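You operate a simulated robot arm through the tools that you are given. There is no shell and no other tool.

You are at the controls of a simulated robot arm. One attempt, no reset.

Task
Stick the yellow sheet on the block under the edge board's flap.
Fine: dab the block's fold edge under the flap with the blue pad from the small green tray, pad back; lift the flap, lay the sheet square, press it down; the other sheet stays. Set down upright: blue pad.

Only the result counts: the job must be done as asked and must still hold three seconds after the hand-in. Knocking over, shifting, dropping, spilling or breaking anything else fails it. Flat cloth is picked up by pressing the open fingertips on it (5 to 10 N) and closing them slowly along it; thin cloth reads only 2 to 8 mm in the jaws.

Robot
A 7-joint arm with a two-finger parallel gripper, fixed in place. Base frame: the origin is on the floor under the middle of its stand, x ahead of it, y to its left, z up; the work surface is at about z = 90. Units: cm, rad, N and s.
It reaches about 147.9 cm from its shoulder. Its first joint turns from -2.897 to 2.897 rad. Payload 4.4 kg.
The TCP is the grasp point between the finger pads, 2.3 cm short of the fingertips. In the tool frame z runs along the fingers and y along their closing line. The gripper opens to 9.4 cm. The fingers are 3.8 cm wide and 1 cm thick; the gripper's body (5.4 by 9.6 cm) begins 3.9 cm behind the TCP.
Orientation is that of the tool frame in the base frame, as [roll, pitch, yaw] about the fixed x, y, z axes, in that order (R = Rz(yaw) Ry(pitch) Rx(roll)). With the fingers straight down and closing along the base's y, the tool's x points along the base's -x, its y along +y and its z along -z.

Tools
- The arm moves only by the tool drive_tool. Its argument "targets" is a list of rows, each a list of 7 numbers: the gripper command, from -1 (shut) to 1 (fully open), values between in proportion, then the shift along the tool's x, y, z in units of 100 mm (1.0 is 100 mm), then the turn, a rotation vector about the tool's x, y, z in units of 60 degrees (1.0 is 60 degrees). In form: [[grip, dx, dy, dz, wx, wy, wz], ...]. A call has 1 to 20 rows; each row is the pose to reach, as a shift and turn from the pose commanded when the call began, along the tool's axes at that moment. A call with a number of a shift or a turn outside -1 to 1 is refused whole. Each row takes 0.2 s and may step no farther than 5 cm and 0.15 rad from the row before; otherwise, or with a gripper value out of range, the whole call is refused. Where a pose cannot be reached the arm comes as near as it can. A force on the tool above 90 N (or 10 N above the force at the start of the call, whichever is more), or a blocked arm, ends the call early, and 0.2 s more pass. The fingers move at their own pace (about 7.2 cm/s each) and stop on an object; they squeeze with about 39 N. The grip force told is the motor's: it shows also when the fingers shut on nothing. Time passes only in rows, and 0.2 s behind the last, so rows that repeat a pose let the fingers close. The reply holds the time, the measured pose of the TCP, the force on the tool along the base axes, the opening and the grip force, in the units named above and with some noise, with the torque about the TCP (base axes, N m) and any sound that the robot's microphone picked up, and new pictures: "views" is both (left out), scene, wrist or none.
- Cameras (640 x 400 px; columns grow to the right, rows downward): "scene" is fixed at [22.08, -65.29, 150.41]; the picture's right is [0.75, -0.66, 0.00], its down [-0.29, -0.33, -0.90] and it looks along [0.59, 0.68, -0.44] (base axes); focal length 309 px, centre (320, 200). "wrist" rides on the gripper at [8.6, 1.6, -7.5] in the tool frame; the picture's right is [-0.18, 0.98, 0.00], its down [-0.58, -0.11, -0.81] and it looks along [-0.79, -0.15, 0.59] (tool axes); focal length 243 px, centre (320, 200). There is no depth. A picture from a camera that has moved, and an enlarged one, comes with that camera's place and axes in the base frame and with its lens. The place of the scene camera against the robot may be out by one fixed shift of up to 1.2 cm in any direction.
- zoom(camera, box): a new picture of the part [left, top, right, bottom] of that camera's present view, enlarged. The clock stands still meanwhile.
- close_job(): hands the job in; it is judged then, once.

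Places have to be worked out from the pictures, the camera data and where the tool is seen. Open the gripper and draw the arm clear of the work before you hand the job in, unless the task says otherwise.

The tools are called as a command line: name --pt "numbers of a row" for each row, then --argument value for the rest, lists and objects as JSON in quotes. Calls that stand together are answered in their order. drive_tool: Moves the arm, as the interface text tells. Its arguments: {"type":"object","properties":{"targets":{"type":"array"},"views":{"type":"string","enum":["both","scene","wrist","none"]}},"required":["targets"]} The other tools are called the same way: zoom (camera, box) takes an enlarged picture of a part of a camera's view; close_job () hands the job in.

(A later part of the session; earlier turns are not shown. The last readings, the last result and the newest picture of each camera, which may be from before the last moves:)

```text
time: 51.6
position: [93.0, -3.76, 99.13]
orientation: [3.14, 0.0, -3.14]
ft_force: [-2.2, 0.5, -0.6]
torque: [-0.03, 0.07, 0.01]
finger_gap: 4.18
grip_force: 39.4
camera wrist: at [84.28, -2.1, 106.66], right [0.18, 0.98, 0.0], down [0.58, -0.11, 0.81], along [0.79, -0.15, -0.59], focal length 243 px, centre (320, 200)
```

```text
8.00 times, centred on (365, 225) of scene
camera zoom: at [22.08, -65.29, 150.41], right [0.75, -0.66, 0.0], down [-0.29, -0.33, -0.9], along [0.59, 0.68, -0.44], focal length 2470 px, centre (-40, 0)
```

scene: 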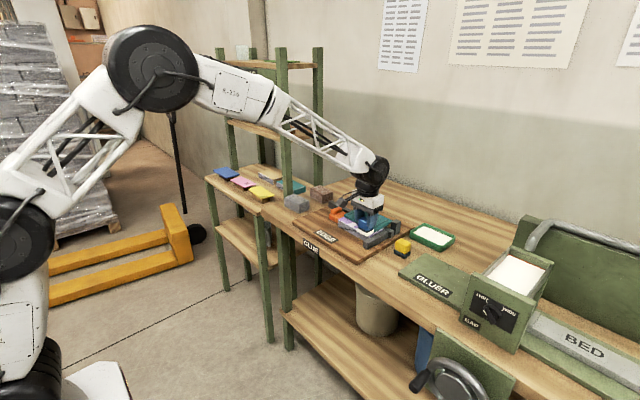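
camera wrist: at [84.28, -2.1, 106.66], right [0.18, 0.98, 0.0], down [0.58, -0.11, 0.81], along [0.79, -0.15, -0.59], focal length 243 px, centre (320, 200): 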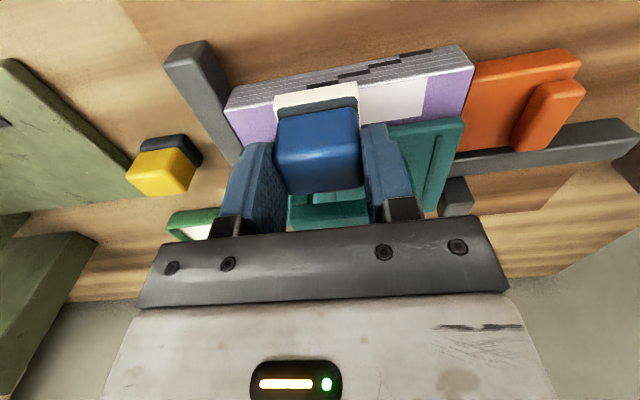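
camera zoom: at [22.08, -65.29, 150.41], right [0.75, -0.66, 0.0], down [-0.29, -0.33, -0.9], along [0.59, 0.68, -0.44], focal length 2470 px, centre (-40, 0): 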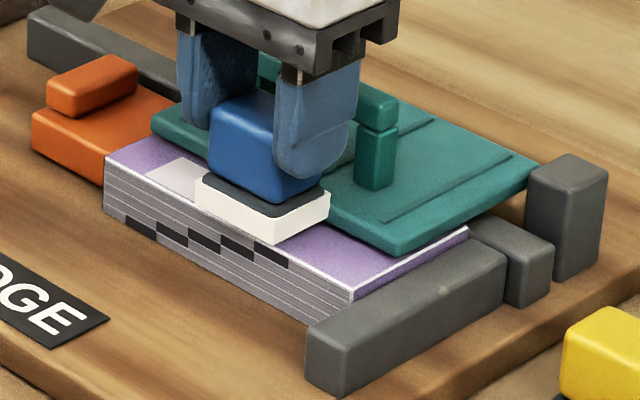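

No mark at −6.1 with 21 N; the successful long dwell had ~35 N. I try here at y≈−3.7 with a slightly firmer press (~30 N) for 3 s.

drive_tool --pt "-1 0 0 0.05 0 0 0" --pt "-1 0 0 0.09 0 0 0" --pt "-1 0 0 0.105 0 0 0" --pt "-1 0 0 0.109 0 0 0" --pt "-1 0 0 0.109 0 0 0" --pt "-1 0 0 0.109 0 0 0" --pt "-1 0 0 0.109 0 0 0" --pt "-1 0 0 0.109 0 0 0" --pt "-1 0 0 0.109 0 0 0" --pt "-1 0 0 0.109 0 0 0" --pt "-1 0 0 0.109 0 0 0" --pt "-1 0 0 0.109 0 0 0" --pt "-1 0 0 0.109 0 0 0" --pt "-1 0 0 0.109 0 0 0" --views "none"

drive_tool --pt "-1 0 0 -0.04 0 0 0" --pt "-1 0 0 -0.1 0 0 0" --pt "-1 0 0.3 -0.1 0 0 0" --pt "-1 0 0.6 -0.1 0 0 0" --pt "-1 0 0.72 -0.1 0 0 0" --pt "-1 0 0.72 -0.1 0 0 0" --views "wrist"

zoom --camera "scene" --box '[325, 200, 405, 250]'

```text
time: 54.6
position: [92.95, -3.78, 98.32]
orientation: [3.141, 0.004, 3.142]
ft_force: [0.9, -0.4, 51.5]
torque: [0.06, -0.24, 0.02]
finger_gap: 4.16
grip_force: 39.1
```

```text
time: 56.0
position: [92.81, 3.69, 99.16]
orientation: [3.141, -0.001, -3.139]
ft_force: [-0.2, -0.3, -0.2]
torque: [-0.01, 0.0, -0.05]
finger_gap: 4.16
grip_force: 39.0
camera wrist: at [84.12, 5.32, 106.65], right [0.18, 0.98, 0.0], down [0.58, -0.11, 0.81], along [0.79, -0.15, -0.59], focal length 243 px, centre (320, 200)
```

wrist: 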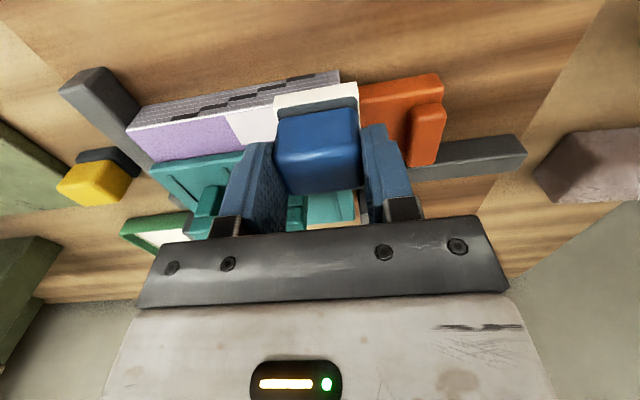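

```text
8.00 times, centred on (365, 225) of scene
camera zoom: at [22.08, -65.29, 150.41], right [0.75, -0.66, 0.0], down [-0.29, -0.33, -0.9], along [0.59, 0.68, -0.44], focal length 2470 px, centre (-40, 0)
```

zoom: 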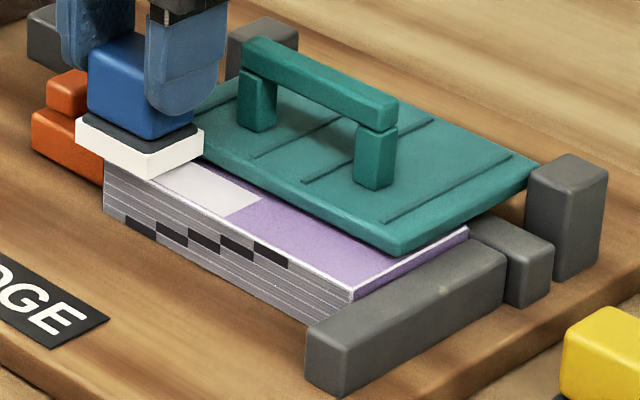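

Still nothing at −3.7 despite 51 N, so force isn't the factor; possibly one dip only carries enough glue for about two sections. I test one more dwell here at y≈3.5 with moderate force to discriminate.

drive_tool --pt "-1 0 0 0.05 0 0 0" --pt "-1 0 0 0.08 0 0 0" --pt "-1 0 0 0.09 0 0 0" --pt "-1 0 0 0.09 0 0 0" --pt "-1 0 0 0.09 0 0 0" --pt "-1 0 0 0.09 0 0 0" --pt "-1 0 0 0.09 0 0 0" --pt "-1 0 0 0.09 0 0 0" --pt "-1 0 0 0.09 0 0 0" --pt "-1 0 0 0.09 0 0 0" --pt "-1 0 0 0.09 0 0 0" --pt "-1 0 0 0.09 0 0 0" --pt "-1 0 0 0.09 0 0 0" --pt "-1 0 0 0.09 0 0 0" --views "none"

drive_tool --pt "-1 0 0 -0.04 0 0 0" --pt "-1 0 0 -0.1 0 0 0" --pt "-1 0 -0.3 -0.15 0 0 0" --pt "-1 0 -0.6 -0.2 0 0 0" --pt "-1 0 -0.95 -0.25 0 0 0" --pt "-1 0 -0.95 -0.25 0 0 0" --views "wrist"

zoom --camera "scene" --box '[325, 200, 405, 250]'

```text
time: 59.0
position: [92.83, 3.53, 98.55]
orientation: [-3.141, 0.001, -3.141]
ft_force: [1.3, 0.4, 39.9]
torque: [-0.11, -0.19, 0.03]
finger_gap: 4.17
grip_force: 38.9
```

```text
time: 60.4
position: [93.06, -6.1, 100.95]
orientation: [-3.141, 0.0, 3.138]
ft_force: [0.2, 0.4, -0.6]
torque: [0.0, 0.03, 0.02]
finger_gap: 4.19
grip_force: 38.7
camera wrist: at [84.29, -4.49, 108.43], right [0.19, 0.98, 0.0], down [0.58, -0.11, 0.81], along [0.79, -0.15, -0.59], focal length 243 px, centre (320, 200)
```

wrist: 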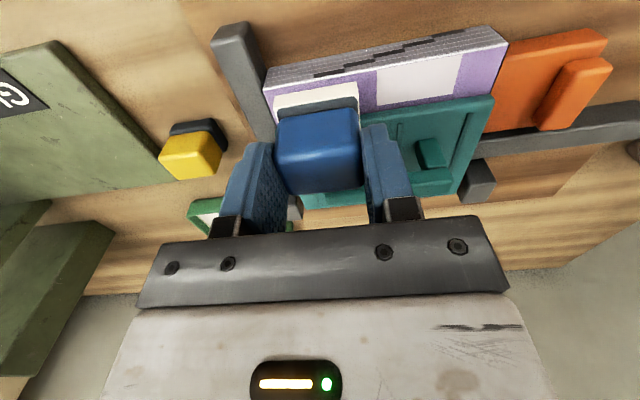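

```text
8.00 times, centred on (365, 225) of scene
camera zoom: at [22.08, -65.29, 150.41], right [0.75, -0.66, 0.0], down [-0.29, -0.33, -0.9], along [0.59, 0.68, -0.44], focal length 2470 px, centre (-40, 0)
```

zoom: 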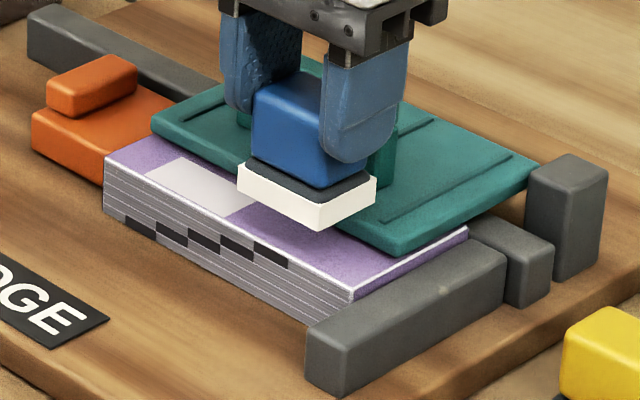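

Not marked either, which fits a pad that has run out of glue after two sections. I go back to the tray for a second, longer dip.

drive_tool --pt "-1 0 -0.4 -0.15 0 0 0" --pt "-1 0 -0.8 -0.3 0 0 0" --pt "-1 -0.3 -1.0 -0.3 0 0 0" --pt "-1 -0.7 -1.0 -0.3 0 0 0" --pt "-1 -1.0 -1.0 -0.3 0 0 0" --views "none"

drive_tool --pt "-1 -0.3 -0.3 0 0 0 0" --pt "-1 -0.6 -0.55 0 0 0 0" --pt "-1 -0.91 -0.55 0.1 0 0 0" --pt "-1 -0.91 -0.55 0.5 0 0 0" --pt "-1 -0.91 -0.55 0.8 0 0 0" --pt "-1 -0.91 -0.55 0.8 0 0 0" --views "both"

zoom --camera "scene" --box '[405, 205, 465, 255]'

```text
time: 61.6
position: [102.95, -15.79, 103.89]
orientation: [3.141, 0.002, 3.139]
ft_force: [-0.6, 0.0, -0.8]
torque: [0.01, 0.01, -0.01]
finger_gap: 4.16
grip_force: 39.0
```

```text
time: 63.0
position: [111.88, -21.29, 95.69]
orientation: [-3.141, -0.001, 3.14]
ft_force: [0.2, 0.0, 0.1]
torque: [0.03, -0.01, -0.01]
finger_gap: 4.16
grip_force: 39.3
camera wrist: at [103.1, -19.62, 103.18], right [0.18, 0.98, 0.0], down [0.58, -0.11, 0.81], along [0.79, -0.15, -0.59], focal length 243 px, centre (320, 200)
```

scene: 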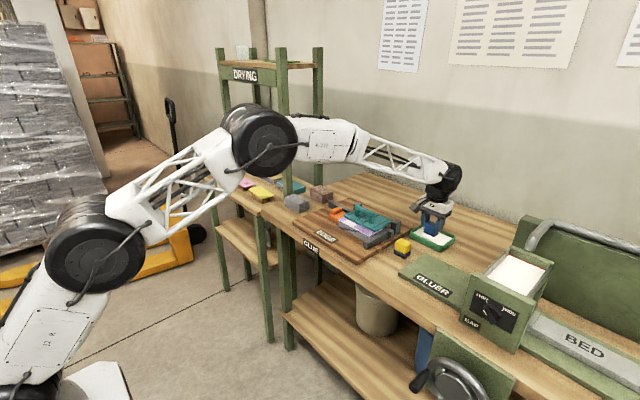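
wrist: 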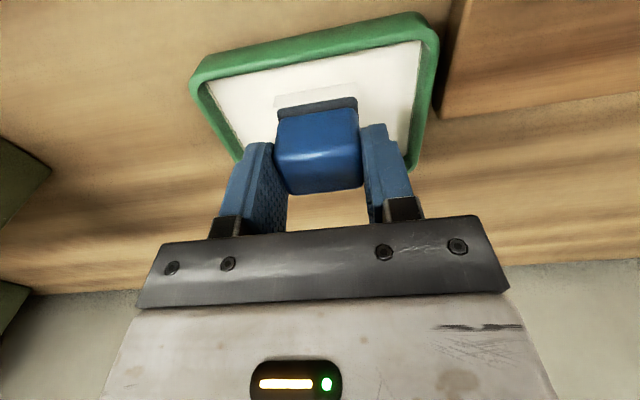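

```text
8.00 times, centred on (435, 230) of scene
camera zoom: at [22.08, -65.29, 150.41], right [0.75, -0.66, 0.0], down [-0.29, -0.33, -0.9], along [0.59, 0.68, -0.44], focal length 2470 px, centre (-600, -40)
```

zoom: 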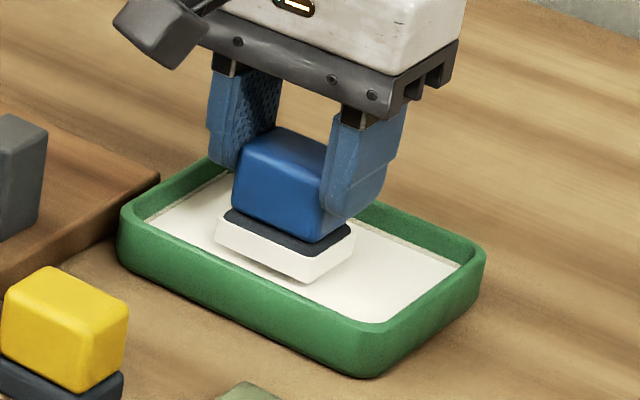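

The pad hovers about 1.4 cm above its earlier dip depth. I lower to z≈94.5 and hold for about 2 s, watching the force.

drive_tool --pt "-1 0 0 0.08 0 0 0" --pt "-1 0 0 0.12 0 0 0" --pt "-1 0 0 0.14 0 0 0" --pt "-1 0 0 0.145 0 0 0" --pt "-1 0 0 0.145 0 0 0" --pt "-1 0 0 0.145 0 0 0" --pt "-1 0 0 0.145 0 0 0" --pt "-1 0 0 0.145 0 0 0" --pt "-1 0 0 0.145 0 0 0" --pt "-1 0 0 0.145 0 0 0" --pt "-1 0 0 0.145 0 0 0" --pt "-1 0 0 0.145 0 0 0" --views "none"

zoom --camera "scene" --box '[405, 205, 465, 255]'

```text
time: 65.6
position: [111.88, -21.52, 94.44]
orientation: [3.141, 0.002, 3.14]
ft_force: [-0.1, 0.3, 0.1]
torque: [0.02, 0.01, 0.0]
finger_gap: 4.2
grip_force: 39.1
```

```text
8.00 times, centred on (435, 230) of scene
camera zoom: at [22.08, -65.29, 150.41], right [0.75, -0.66, 0.0], down [-0.29, -0.33, -0.9], along [0.59, 0.68, -0.44], focal length 2470 px, centre (-600, -40)
```

zoom: 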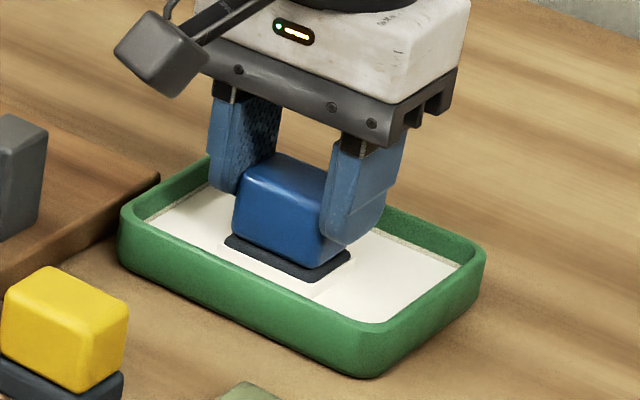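

Pad is immersed to mid-sole with no reaction force. I lift it out and carry it back to the strip, targeting y≈−3.7.

drive_tool --pt "-1 0 0 0.0 0 0 0" --pt "-1 0 0 -0.1 0 0 0" --pt "-1 0 0 -0.4 0 0 0" --pt "-1 0 0 -0.75 0 0 0" --pt "-1 0.3 0 -0.9 0 0 0" --pt "-1 0.65 0.1 -0.9 0 0 0" --pt "-1 1.0 0.3 -0.9 0 0 0" --views "none"

drive_tool --pt "-1 0.3 0.2 0 0 0 0" --pt "-1 0.6 0.5 0 0 0 0" --pt "-1 0.91 0.85 0 0 0 0" --pt "-1 0.91 1.0 0 0 0 0" --pt "-1 0.91 1.0 0 0 0 0" --views "none"

drive_tool --pt "-1 0 0.3 0.2 0 0 0" --pt "-1 0 0.48 0.35 0 0 0" --pt "-1 0 0.48 0.4 0 0 0" --pt "-1 0 0.48 0.4 0 0 0" --views "both"

zoom --camera "scene" --box '[325, 200, 405, 250]'

```text
time: 67.2
position: [101.87, -18.33, 103.68]
orientation: [-3.142, 0.001, 3.141]
ft_force: [-0.1, 0.8, -1.4]
torque: [0.0, 0.02, -0.02]
finger_gap: 4.18
grip_force: 39.1
```

```text
time: 68.4
position: [92.9, -8.43, 103.74]
orientation: [3.141, 0.002, 3.14]
ft_force: [-0.5, -0.1, -0.3]
torque: [-0.01, 0.0, 0.01]
finger_gap: 4.17
grip_force: 39.1
```

```text
time: 69.4
position: [92.82, -3.66, 99.61]
orientation: [3.141, 0.0, 3.139]
ft_force: [-0.2, 0.2, -0.6]
torque: [-0.02, -0.01, 0.0]
finger_gap: 4.15
grip_force: 38.3
camera wrist: at [84.13, -2.02, 107.14], right [0.18, 0.98, 0.0], down [0.58, -0.11, 0.81], along [0.79, -0.15, -0.59], focal length 243 px, centre (320, 200)
```

scene: 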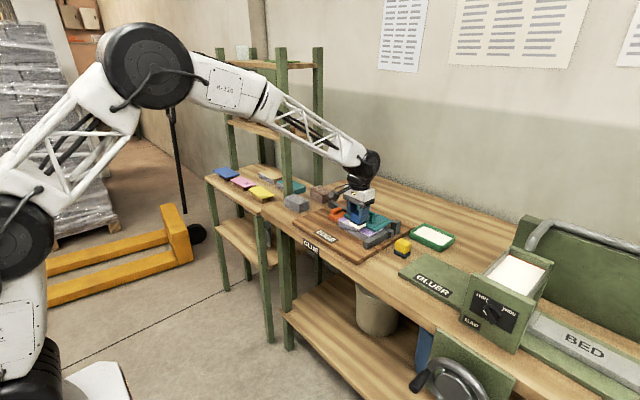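
wrist: 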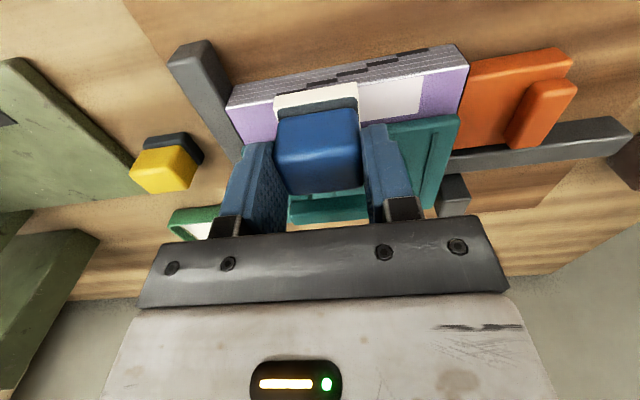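

```text
8.00 times, centred on (365, 225) of scene
camera zoom: at [22.08, -65.29, 150.41], right [0.75, -0.66, 0.0], down [-0.29, -0.33, -0.9], along [0.59, 0.68, -0.44], focal length 2470 px, centre (-40, 0)
```

zoom: 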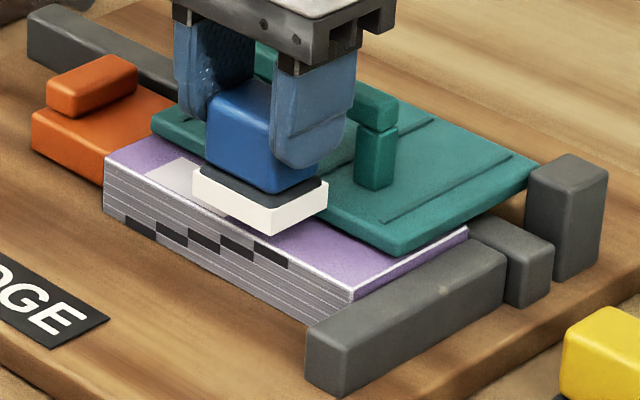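

Freshly loaded pad is over (92.9, −3.7). I press down gently and hold ~2 s, then shift to −6.3 to look.

drive_tool --pt "-1 0 0 0.06 0 0 0" --pt "-1 0 0 0.095 0 0 0" --pt "-1 0 0 0.104 0 0 0" --pt "-1 0 0 0.106 0 0 0" --pt "-1 0 0 0.106 0 0 0" --pt "-1 0 0 0.106 0 0 0" --pt "-1 0 0 0.106 0 0 0" --pt "-1 0 0 0.106 0 0 0" --pt "-1 0 0 0.106 0 0 0" --pt "-1 0 0 0.106 0 0 0" --views "none"

drive_tool --pt "-1 0 0 -0.04 0 0 0" --pt "-1 0 0 -0.1 0 0 0" --pt "-1 0 -0.2 -0.1 0 0 0" --pt "-1 0 -0.48 -0.1 0 0 0" --pt "-1 0 -0.48 -0.1 0 0 0" --views "wrist"

zoom --camera "scene" --box '[325, 200, 405, 250]'

```text
time: 71.6
position: [92.81, -3.49, 98.52]
orientation: [-3.141, 0.002, -3.141]
ft_force: [0.8, -0.1, 15.0]
torque: [0.03, -0.1, -0.02]
finger_gap: 4.14
grip_force: 39.0
```

```text
time: 72.8
position: [92.84, -8.53, 99.4]
orientation: [3.14, 0.002, 3.139]
ft_force: [0.6, 0.4, -0.5]
torque: [-0.06, 0.0, -0.04]
finger_gap: 4.18
grip_force: 39.5
camera wrist: at [84.19, -6.75, 106.82], right [0.19, 0.98, 0.0], down [0.58, -0.11, 0.81], along [0.79, -0.15, -0.59], focal length 243 px, centre (320, 200)
```

wrist: 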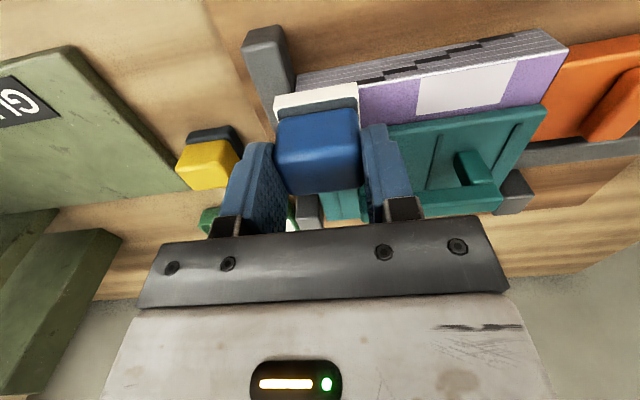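

```text
8.00 times, centred on (365, 225) of scene
camera zoom: at [22.08, -65.29, 150.41], right [0.75, -0.66, 0.0], down [-0.29, -0.33, -0.9], along [0.59, 0.68, -0.44], focal length 2470 px, centre (-40, 0)
```

zoom: 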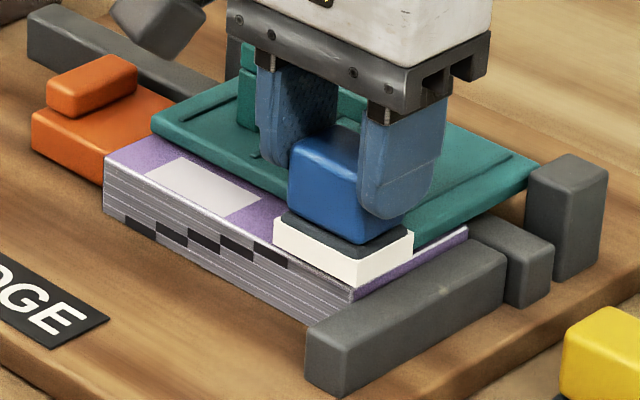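

Still no mark with a 1.9 s hold; E10 (3 s) worked with a fresh-enough pad. I test the long-dwell idea here at y≈−8.4: hold ~3.6 s with the freshly loaded pad.

drive_tool --pt "-1 0 0.01 0.06 0 0 0" --pt "-1 0 0.01 0.095 0 0 0" --pt "-1 0 0.01 0.104 0 0 0" --pt "-1 0 0.01 0.104 0 0 0" --pt "-1 0 0.01 0.104 0 0 0" --pt "-1 0 0.01 0.104 0 0 0" --pt "-1 0 0.01 0.104 0 0 0" --pt "-1 0 0.01 0.104 0 0 0" --pt "-1 0 0.01 0.104 0 0 0" --pt "-1 0 0.01 0.104 0 0 0" --pt "-1 0 0.01 0.104 0 0 0" --pt "-1 0 0.01 0.104 0 0 0" --pt "-1 0 0.01 0.104 0 0 0" --pt "-1 0 0.01 0.104 0 0 0" --pt "-1 0 0.01 0.104 0 0 0" --pt "-1 0 0.01 0.104 0 0 0" --pt "-1 0 0.01 0.104 0 0 0" --pt "-1 0 0.01 0.104 0 0 0" --pt "-1 0 0.01 0.104 0 0 0" --pt "-1 0 0.01 0.104 0 0 0" --views "none"

drive_tool --pt "-1 0 0 -0.04 0 0 0" --pt "-1 0 0 -0.1 0 0 0" --pt "-1 0 0.25 -0.1 0 0 0" --pt "-1 0 0.48 -0.1 0 0 0" --pt "-1 0 0.48 -0.1 0 0 0" --views "wrist"

zoom --camera "scene" --box '[325, 200, 405, 250]'

```text
time: 77.0
position: [92.74, -8.28, 98.47]
orientation: [-3.141, 0.002, 3.14]
ft_force: [-1.0, 0.7, 38.3]
torque: [0.12, -0.16, -0.02]
finger_gap: 4.18
grip_force: 38.7
```

```text
time: 78.2
position: [92.66, -3.48, 99.43]
orientation: [-3.141, 0.001, 3.141]
ft_force: [0.0, -0.2, -1.1]
torque: [0.03, -0.02, 0.02]
finger_gap: 4.16
grip_force: 39.0
camera wrist: at [83.97, -1.88, 106.87], right [0.18, 0.98, 0.0], down [0.58, -0.11, 0.81], along [0.79, -0.15, -0.59], focal length 243 px, centre (320, 200)
```

wrist: 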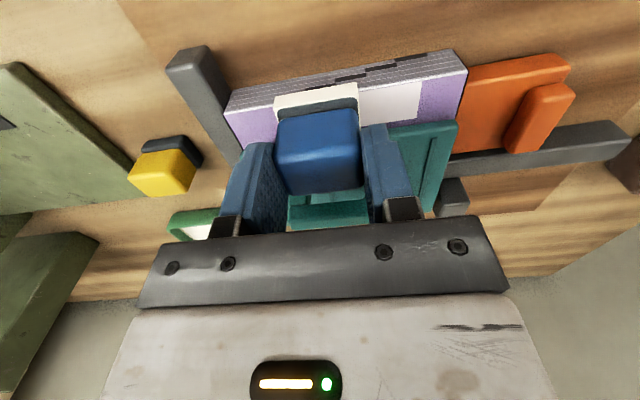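

```text
8.00 times, centred on (365, 225) of scene
camera zoom: at [22.08, -65.29, 150.41], right [0.75, -0.66, 0.0], down [-0.29, -0.33, -0.9], along [0.59, 0.68, -0.44], focal length 2470 px, centre (-40, 0)
```

zoom: 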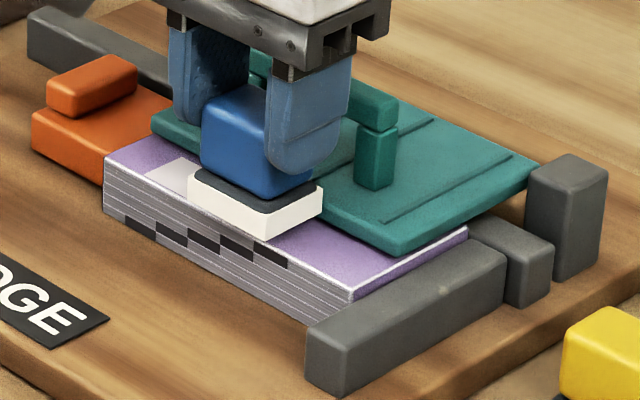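

Nothing new at −8.4 either. Before guessing further I move the pad off to the −y side so the entire strip can be seen clearly by both cameras.

drive_tool --pt "-1 0 0 -0.3 0 0 0" --pt "-1 0 -0.4 -0.4 0 0 0" --pt "-1 0 -0.8 -0.4 0 0 0" --pt "-1 0 -1.0 -0.4 0 0 0" --pt "-1 0 -1.0 -0.4 0 0 0" --views "wrist"

zoom --camera "scene" --box '[333, 208, 389, 243]'

zoom --camera "wrist" --box '[340, 0, 620, 175]'

```text
time: 79.4
position: [92.77, -13.48, 103.47]
orientation: [-3.142, 0.002, 3.14]
ft_force: [0.9, 0.3, -0.8]
torque: [0.0, -0.01, -0.01]
finger_gap: 4.18
grip_force: 39.3
camera wrist: at [84.09, -11.93, 110.99], right [0.19, 0.98, 0.0], down [0.58, -0.11, 0.81], along [0.79, -0.15, -0.59], focal length 243 px, centre (320, 200)
```

wrist: 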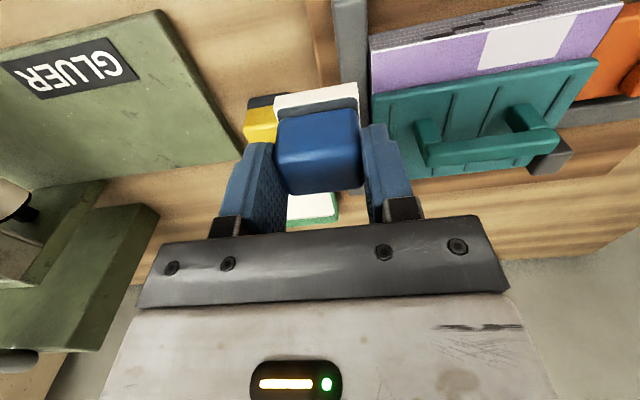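

```text
11.43 times, centred on (361, 226) of scene
camera zoom: at [22.08, -65.29, 150.41], right [0.75, -0.66, 0.0], down [-0.29, -0.33, -0.9], along [0.59, 0.68, -0.44], focal length 3529 px, centre (-149, -91)
```

zoom: 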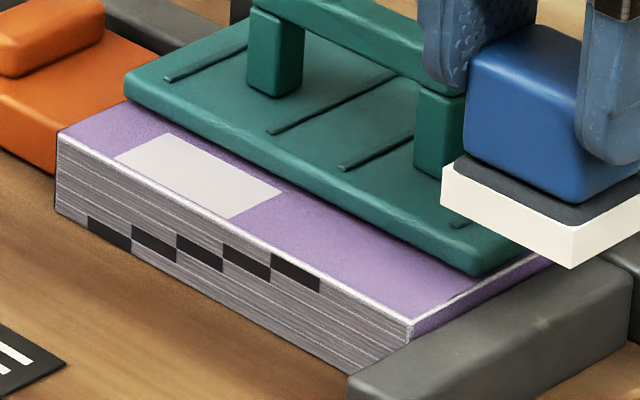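

```text
2.29 times, centred on (480, 88) of wrist
camera zoom: at [84.09, -11.93, 110.99], right [0.19, 0.98, 0.0], down [0.58, -0.11, 0.81], along [0.79, -0.15, -0.59], focal length 555 px, centre (-46, 457)
```

zoom: 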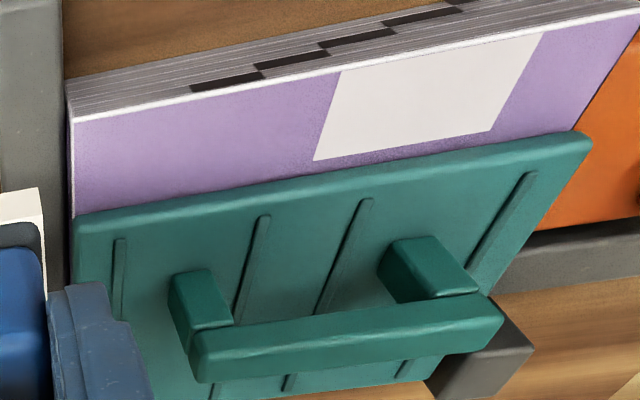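

Two of what look like six sections are coated (y −2.4…2.4). I retry section 2 (centre y≈−3.6) with the reloaded pad, replicating the successful press: ~35 N with a 3.4 s hold.

drive_tool --pt "-1 0 0.4 0 0 0 0" --pt "-1 0 0.8 0.1 0 0 0" --pt "-1 0 1.0 0.35 0 0 0" --pt "-1 0 1.0 0.45 0 0 0" --pt "-1 0 1.0 0.49 0 0 0" --pt "-1 0 1.0 0.498 0 0 0" --pt "-1 0 1.0 0.498 0 0 0" --pt "-1 0 1.0 0.498 0 0 0" --pt "-1 0 1.0 0.498 0 0 0" --pt "-1 0 1.0 0.498 0 0 0" --pt "-1 0 1.0 0.498 0 0 0" --pt "-1 0 1.0 0.498 0 0 0" --pt "-1 0 1.0 0.498 0 0 0" --pt "-1 0 1.0 0.498 0 0 0" --pt "-1 0 1.0 0.498 0 0 0" --pt "-1 0 1.0 0.498 0 0 0" --pt "-1 0 1.0 0.498 0 0 0" --pt "-1 0 1.0 0.498 0 0 0" --pt "-1 0 1.0 0.498 0 0 0" --pt "-1 0 1.0 0.498 0 0 0" --views "wrist"

drive_tool --pt "-1 0 0 -0.04 0 0 0" --pt "-1 0 0 -0.1 0 0 0" --pt "-1 0 -0.25 -0.1 0 0 0" --pt "-1 0 -0.48 -0.1 0 0 0" --pt "-1 0 -0.48 -0.1 0 0 0" --views "wrist"

zoom --camera "scene" --box '[333, 208, 389, 243]'

```text
time: 83.6
position: [92.89, -3.61, 98.62]
orientation: [-3.14, 0.002, -3.14]
ft_force: [-0.3, 0.0, 18.9]
torque: [0.02, -0.08, 0.01]
finger_gap: 4.17
grip_force: 38.5
camera wrist: at [84.14, -1.93, 105.98], right [0.18, 0.98, 0.0], down [0.58, -0.11, 0.81], along [0.79, -0.15, -0.59], focal length 243 px, centre (320, 200)
```

wrist: 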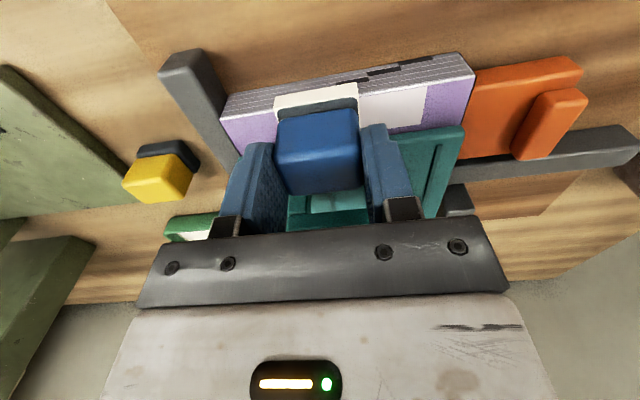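

```text
time: 84.8
position: [92.87, -8.52, 99.34]
orientation: [-3.141, 0.0, 3.14]
ft_force: [-1.5, 0.5, -1.4]
torque: [0.01, 0.06, 0.05]
finger_gap: 4.16
grip_force: 39.3
camera wrist: at [84.23, -6.82, 106.74], right [0.19, 0.98, 0.0], down [0.58, -0.11, 0.81], along [0.79, -0.15, -0.59], focal length 243 px, centre (320, 200)
```

wrist: 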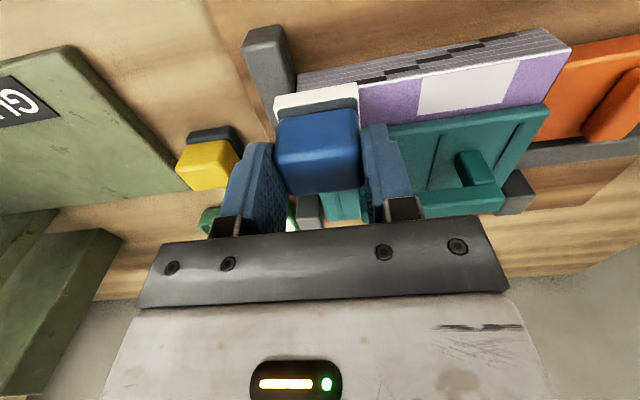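

```text
11.43 times, centred on (361, 226) of scene
camera zoom: at [22.08, -65.29, 150.41], right [0.75, -0.66, 0.0], down [-0.29, -0.33, -0.9], along [0.59, 0.68, -0.44], focal length 3529 px, centre (-149, -91)
```

zoom: 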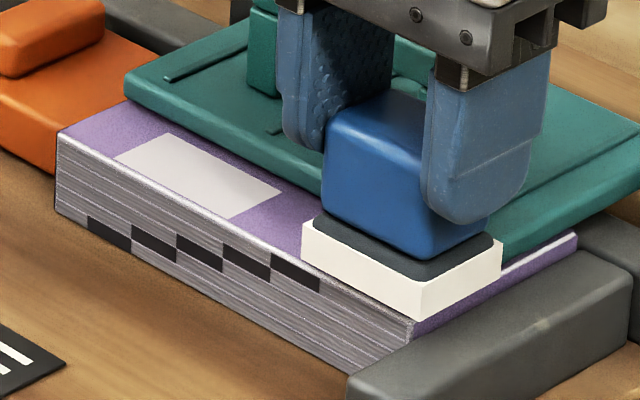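

Still unmarked, so the static press alone isn't it; the first patch appeared around a slow slide under contact. I'll test a slow continuous wipe under ~15–20 N from the coated section (y≈−1.2) toward −y.

drive_tool --pt "-1 0 0.3 0 0 0 0" --pt "-1 0 0.72 0 0 0 0" --pt "-1 0 0.72 0.04 0 0 0" --pt "-1 0 0.72 0.08 0 0 0" --pt "-1 0 0.72 0.1 0 0 0" --pt "-1 0 0.72 0.1 0 0 0" --pt "-1 0 0.69 0.1 0 0 0" --pt "-1 0 0.66 0.1 0 0 0" --pt "-1 0 0.63 0.1 0 0 0" --pt "-1 0 0.6 0.1 0 0 0" --pt "-1 0 0.57 0.1 0 0 0" --pt "-1 0 0.54 0.1 0 0 0" --pt "-1 0 0.51 0.1 0 0 0" --pt "-1 0 0.48 0.1 0 0 0" --pt "-1 0 0.45 0.1 0 0 0" --pt "-1 0 0.42 0.1 0 0 0" --views "wrist"

drive_tool --pt "-1 0 -0.03 0 0 0 0" --pt "-1 0 -0.06 0 0 0 0" --pt "-1 0 -0.09 0 0 0 0" --pt "-1 0 -0.12 0 0 0 0" --pt "-1 0 -0.15 0 0 0 0" --pt "-1 0 -0.18 0 0 0 0" --pt "-1 0 -0.21 0 0 0 0" --pt "-1 0 -0.24 0 0 0 0" --pt "-1 0 -0.27 0 0 0 0" --pt "-1 0 -0.3 0 0 0 0" --pt "-1 0 -0.33 0 0 0 0" --pt "-1 0 -0.36 0 0 0 0" --pt "-1 0 -0.39 0 0 0 0" --pt "-1 0 -0.42 0 0 0 0" --views "wrist"

zoom --camera "scene" --box '[333, 208, 389, 243]'

```text
time: 88.2
position: [92.97, -4.23, 98.5]
orientation: [3.14, 0.001, 3.14]
ft_force: [-3.8, 8.0, 23.1]
torque: [0.29, 0.1, 0.0]
finger_gap: 4.17
grip_force: 39.5
camera wrist: at [84.22, -2.57, 105.97], right [0.18, 0.98, 0.0], down [0.58, -0.11, 0.81], along [0.79, -0.15, -0.59], focal length 243 px, centre (320, 200)
```

wrist: 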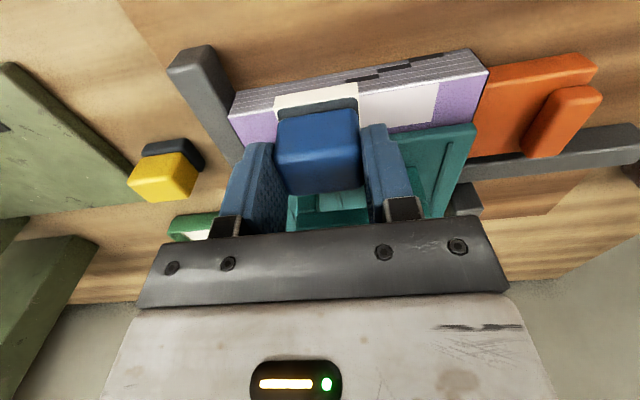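

```text
time: 91.2
position: [92.82, -8.35, 98.52]
orientation: [-3.141, 0.003, 3.139]
ft_force: [-0.9, 14.3, 44.9]
torque: [0.77, -0.26, 0.1]
finger_gap: 4.18
grip_force: 39.0
camera wrist: at [84.17, -6.7, 105.92], right [0.19, 0.98, 0.0], down [0.58, -0.11, 0.81], along [0.79, -0.15, -0.59], focal length 243 px, centre (320, 200)
```

wrist: 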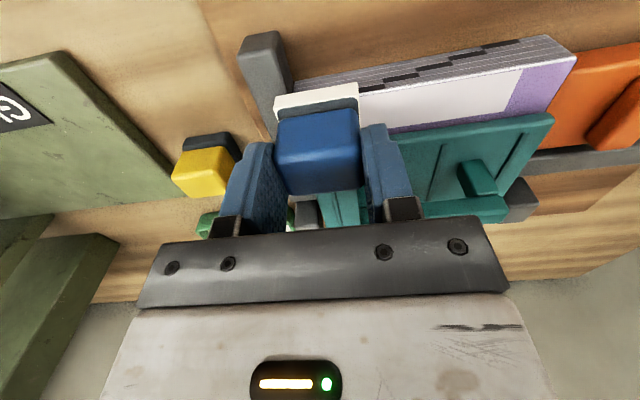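

```text
11.43 times, centred on (361, 226) of scene
camera zoom: at [22.08, -65.29, 150.41], right [0.75, -0.66, 0.0], down [-0.29, -0.33, -0.9], along [0.59, 0.68, -0.44], focal length 3529 px, centre (-149, -91)
```

zoom: 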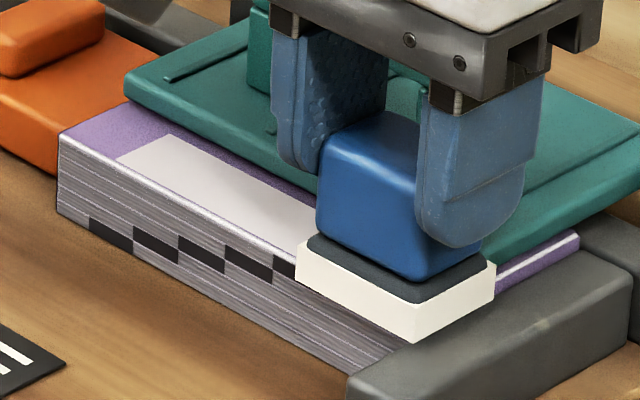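

Sliding under contact is what transfers the glue: everything the pad slid over slowly is now coated. I lift, and go to the +y end to wipe the last section (start y≈4.3, slide slowly toward −y).

drive_tool --pt "-1 0 0 -0.05 0 0 0" --pt "-1 0 0 -0.15 0 0 0" --pt "-1 0 0.4 -0.15 0 0 0" --pt "-1 0 0.8 -0.15 0 0 0" --pt "-1 0 1.0 -0.15 0 0 0" --pt "-1 0 1.0 -0.15 0 0 0" --views "wrist"

zoom --camera "scene" --box '[333, 208, 389, 243]'

zoom --camera "wrist" --box '[100, 50, 340, 200]'

```text
time: 92.6
position: [92.9, 1.88, 100.02]
orientation: [3.142, 0.0, 3.141]
ft_force: [0.4, 0.1, -0.5]
torque: [0.03, 0.01, 0.02]
finger_gap: 4.16
grip_force: 38.8
camera wrist: at [84.26, 3.52, 107.45], right [0.18, 0.98, 0.0], down [0.58, -0.11, 0.81], along [0.79, -0.15, -0.59], focal length 243 px, centre (320, 200)
```

wrist: 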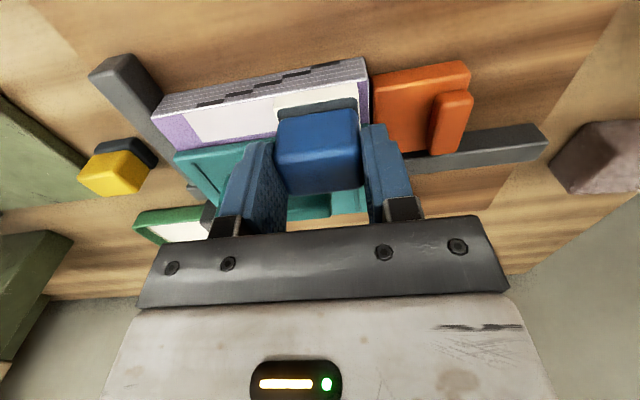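

```text
11.43 times, centred on (361, 226) of scene
camera zoom: at [22.08, -65.29, 150.41], right [0.75, -0.66, 0.0], down [-0.29, -0.33, -0.9], along [0.59, 0.68, -0.44], focal length 3529 px, centre (-149, -91)
```

zoom: 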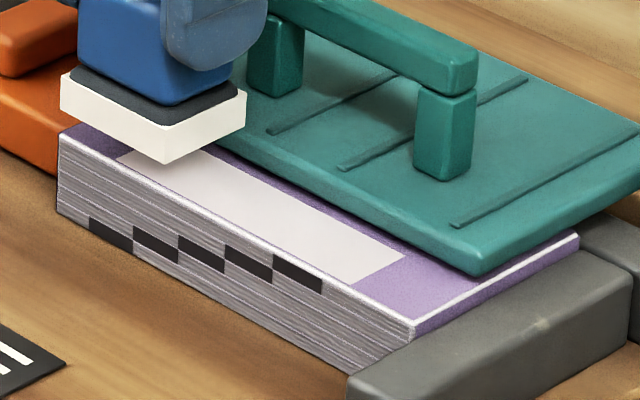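

```text
2.67 times, centred on (220, 125) of wrist
camera zoom: at [84.26, 3.52, 107.45], right [0.18, 0.98, 0.0], down [0.58, -0.11, 0.81], along [0.79, -0.15, -0.59], focal length 647 px, centre (587, 400)
```

zoom: 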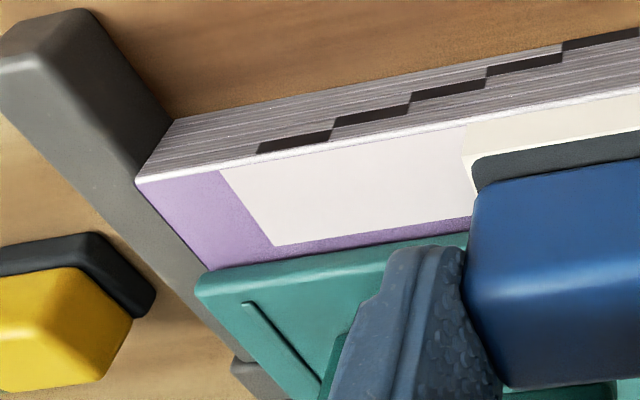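

Coated now from y≈−7.2 to 2.4; the two end sections remain. I go to y≈4.4, touch down, and slide slowly (1 cm/s) to y≈2.2.

drive_tool --pt "-1 0 0.28 0.0 0 0 0" --pt "-1 0 0.28 0.06 0 0 0" --pt "-1 0 0.28 0.11 0 0 0" --pt "-1 0 0.28 0.14 0 0 0" --pt "-1 0 0.28 0.15 0 0 0" --pt "-1 0 0.26 0.15 0 0 0" --pt "-1 0 0.24 0.15 0 0 0" --pt "-1 0 0.22 0.15 0 0 0" --pt "-1 0 0.2 0.15 0 0 0" --pt "-1 0 0.18 0.15 0 0 0" --pt "-1 0 0.16 0.15 0 0 0" --pt "-1 0 0.14 0.15 0 0 0" --pt "-1 0 0.12 0.15 0 0 0" --pt "-1 0 0.1 0.15 0 0 0" --pt "-1 0 0.08 0.15 0 0 0" --views "wrist"

drive_tool --pt "-1 0 0 -0.05 0 0 0" --pt "-1 0 0 -0.12 0 0 0" --pt "-1 0 -0.4 -0.12 0 0 0" --pt "-1 0 -0.8 -0.12 0 0 0" --pt "-1 0 -0.94 -0.12 0 0 0" --pt "-1 0 -0.94 -0.12 0 0 0" --views "wrist"

zoom --camera "scene" --box '[333, 208, 389, 243]'

```text
time: 93.7
position: [93.15, 4.54, 99.48]
orientation: [3.141, 0.017, 3.14]
ft_force: [3.2, -0.1, 20.3]
torque: [-0.07, -0.54, 0.02]
finger_gap: 4.18
grip_force: 39.4
stopped in row 5: the force on the tool passed its limit at 94 N (the readings are from after the stop); the commanded pose is now the measured one
camera wrist: at [84.38, 6.15, 106.96], right [0.18, 0.98, 0.0], down [0.57, -0.11, 0.82], along [0.8, -0.15, -0.58], focal length 243 px, centre (320, 200)
```

wrist: 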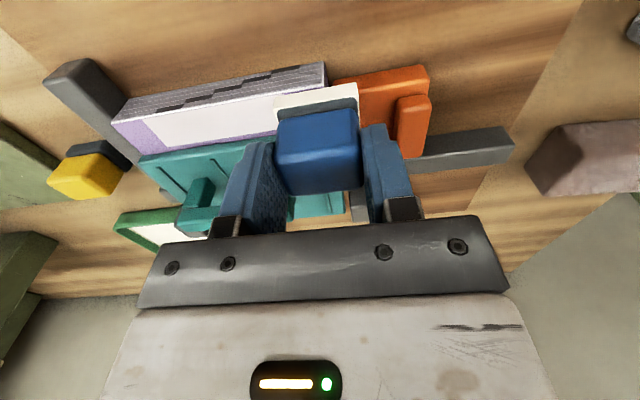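

```text
time: 95.1
position: [92.9, -5.12, 100.42]
orientation: [-3.141, 0.012, 3.14]
ft_force: [0.8, 0.1, -0.2]
torque: [0.01, -0.03, 0.0]
finger_gap: 4.2
grip_force: 38.7
camera wrist: at [84.28, -3.48, 107.8], right [0.18, 0.98, 0.0], down [0.57, -0.11, 0.81], along [0.8, -0.15, -0.58], focal length 243 px, centre (320, 200)
```

wrist: 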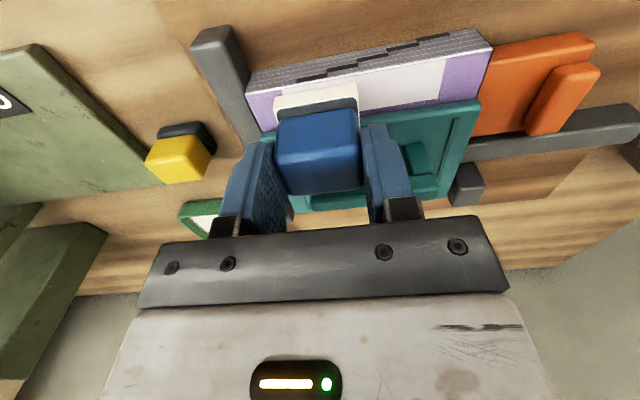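

```text
11.43 times, centred on (361, 226) of scene
camera zoom: at [22.08, -65.29, 150.41], right [0.75, -0.66, 0.0], down [-0.29, -0.33, -0.9], along [0.59, 0.68, -0.44], focal length 3529 px, centre (-149, -91)
```

zoom: 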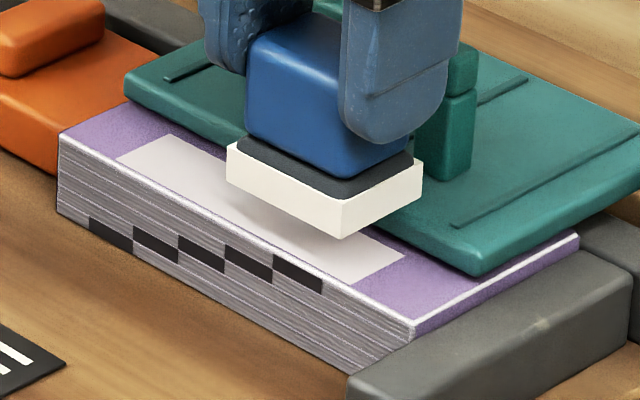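

At y≈4.5 the pad's far edge landed on the flap's edge (contact centroid at x≈95), stopping at 94 N; the picture shows nothing shifted. The commanded pose picked up a 0.013 rad tilt, so I level the hand again and re-read the position.

drive_tool --pt "-1 0 0 0 0 0.0125 0" --pt "-1 0 0 0 0 0.0125 0" --pt "-1 0 0 0 0 0.0125 0" --views "none"

drive_tool --pt "-1 0 0 0 0 0 0" --pt "-1 0 0 0 0 0 0" --views "none"

zoom --camera "scene" --box '[325, 195, 405, 245]'

```text
time: 95.9
position: [93.1, -4.98, 100.5]
orientation: [3.142, -0.002, 3.141]
ft_force: [0.6, 0.3, -0.6]
torque: [0.0, 0.0, -0.01]
finger_gap: 4.19
grip_force: 39.2
```

```text
time: 96.5
position: [93.15, -4.9, 100.53]
orientation: [-3.141, -0.002, -3.142]
ft_force: [-0.3, -0.6, -0.5]
torque: [0.04, -0.03, 0.03]
finger_gap: 4.21
grip_force: 38.9
```

```text
8.00 times, centred on (365, 220) of scene
camera zoom: at [22.08, -65.29, 150.41], right [0.75, -0.66, 0.0], down [-0.29, -0.33, -0.9], along [0.59, 0.68, -0.44], focal length 2470 px, centre (-40, 40)
```

zoom: 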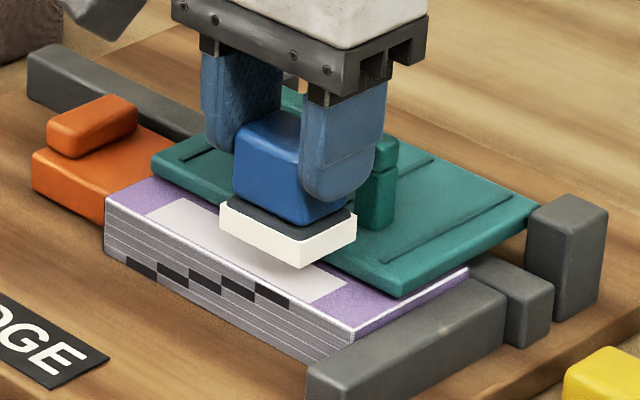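

Scene geometry is unchanged (within ~1 mm), and the pad is still level. Next the −y end section: lower at y≈−7.3 at x≈92.9, checking the force first.

drive_tool --pt "-1 0.02 -0.12 0.05 0 0 0" --pt "-1 0.02 -0.24 0.1 0 0 0" --pt "-1 0.02 -0.24 0.15 0 0 0" --pt "-1 0.02 -0.24 0.19 0 0 0" --pt "-1 0.02 -0.24 0.205 0 0 0" --pt "-1 0.02 -0.24 0.205 0 0 0" --views "none"

```text
time: 97.9
position: [92.89, -7.34, 98.6]
orientation: [3.141, -0.001, 3.141]
ft_force: [-0.3, -0.2, 4.4]
torque: [0.09, -0.01, 0.02]
finger_gap: 4.17
grip_force: 39.1
```

Light 4 N contact. I press ~1 mm more and slide slowly from y≈−7.3 to ≈−9.4.

drive_tool --pt "-1 0 0 0.008 0 0 0" --pt "-1 0 -0.015 0.009 0 0 0" --pt "-1 0 -0.03 0.009 0 0 0" --pt "-1 0 -0.045 0.009 0 0 0" --pt "-1 0 -0.06 0.009 0 0 0" --pt "-1 0 -0.075 0.009 0 0 0" --pt "-1 0 -0.09 0.009 0 0 0" --pt "-1 0 -0.105 0.009 0 0 0" --pt "-1 0 -0.12 0.009 0 0 0" --pt "-1 0 -0.135 0.009 0 0 0" --pt "-1 0 -0.15 0.009 0 0 0" --pt "-1 0 -0.165 0.009 0 0 0" --pt "-1 0 -0.18 0.009 0 0 0" --pt "-1 0 -0.195 0.009 0 0 0" --pt "-1 0 -0.21 0.009 0 0 0" --views "none"

drive_tool --pt "-1 0 0 -0.05 0 0 0" --pt "-1 0 0 -0.12 0 0 0" --pt "-1 0 0.4 -0.15 0 0 0" --pt "-1 0 0.8 -0.15 0 0 0" --pt "-1 0 1.0 -0.15 0 0 0" --pt "-1 0 1.0 -0.15 0 0 0" --views "wrist"

zoom --camera "scene" --box '[333, 208, 389, 243]'

```text
time: 101.1
position: [92.95, -9.42, 98.44]
orientation: [3.141, 0.0, 3.141]
ft_force: [-7.1, 13.3, 31.4]
torque: [1.02, 0.2, 0.18]
finger_gap: 4.16
grip_force: 39.5
```

```text
time: 102.5
position: [92.73, 0.58, 99.96]
orientation: [3.141, -0.002, -3.141]
ft_force: [0.6, 0.2, -0.7]
torque: [0.01, -0.02, -0.01]
finger_gap: 4.19
grip_force: 38.6
camera wrist: at [84.14, 2.24, 107.41], right [0.18, 0.98, 0.0], down [0.58, -0.11, 0.81], along [0.79, -0.15, -0.59], focal length 243 px, centre (320, 200)
```

wrist: 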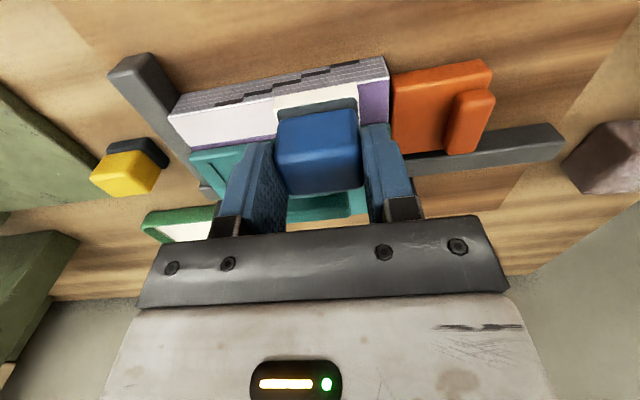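

```text
11.43 times, centred on (361, 226) of scene
camera zoom: at [22.08, -65.29, 150.41], right [0.75, -0.66, 0.0], down [-0.29, -0.33, -0.9], along [0.59, 0.68, -0.44], focal length 3529 px, centre (-149, -91)
```

zoom: 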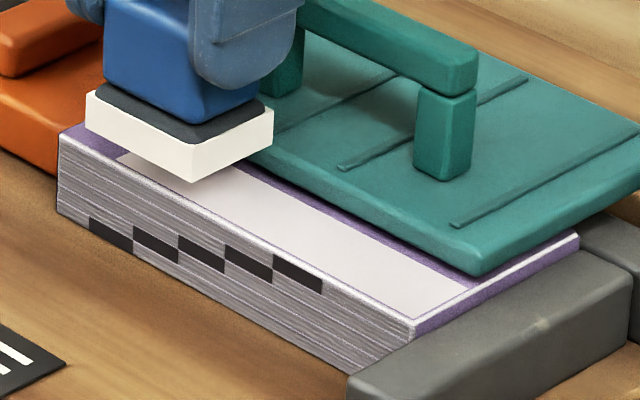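

The −y end is now coated. Now the +y end: I settle above (92.8, 4.2) first, then descend part way and check for any contact with the flap edge.

drive_tool --pt "-1 0.01 0.18 0 0 0 0" --pt "-1 0.01 0.36 0 0 0 0" --pt "-1 0.01 0.36 0 0 0 0" --pt "-1 0.01 0.36 0.02 0 0 0" --pt "-1 0.01 0.36 0.05 0 0 0" --pt "-1 0.01 0.36 0.08 0 0 0" --pt "-1 0.01 0.36 0.1 0 0 0" --pt "-1 0.01 0.36 0.1 0 0 0" --views "wrist"

zoom --camera "scene" --box '[325, 200, 373, 230]'

```text
time: 104.3
position: [92.73, 4.21, 99.03]
orientation: [3.141, -0.001, -3.141]
ft_force: [-0.7, 0.0, -1.1]
torque: [0.03, -0.02, -0.03]
finger_gap: 4.19
grip_force: 39.5
camera wrist: at [84.06, 5.82, 106.4], right [0.18, 0.98, 0.0], down [0.58, -0.11, 0.81], along [0.79, -0.15, -0.59], focal length 243 px, centre (320, 200)
```

wrist: 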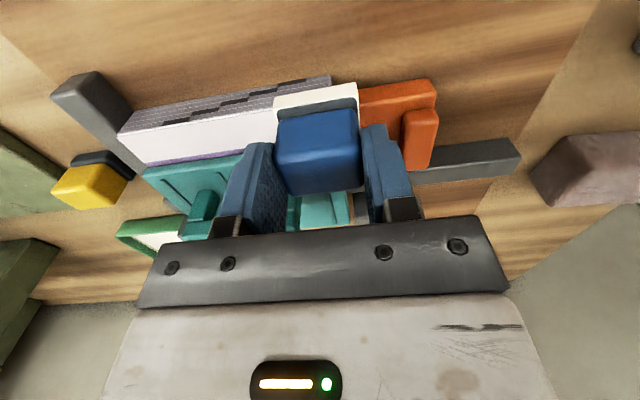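

```text
13.33 times, centred on (349, 215) of scene
camera zoom: at [22.08, -65.29, 150.41], right [0.75, -0.66, 0.0], down [-0.29, -0.33, -0.9], along [0.59, 0.68, -0.44], focal length 4117 px, centre (-67, 0)
```

zoom: 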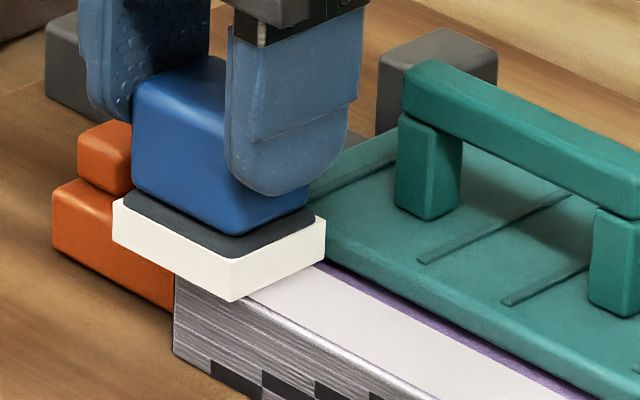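

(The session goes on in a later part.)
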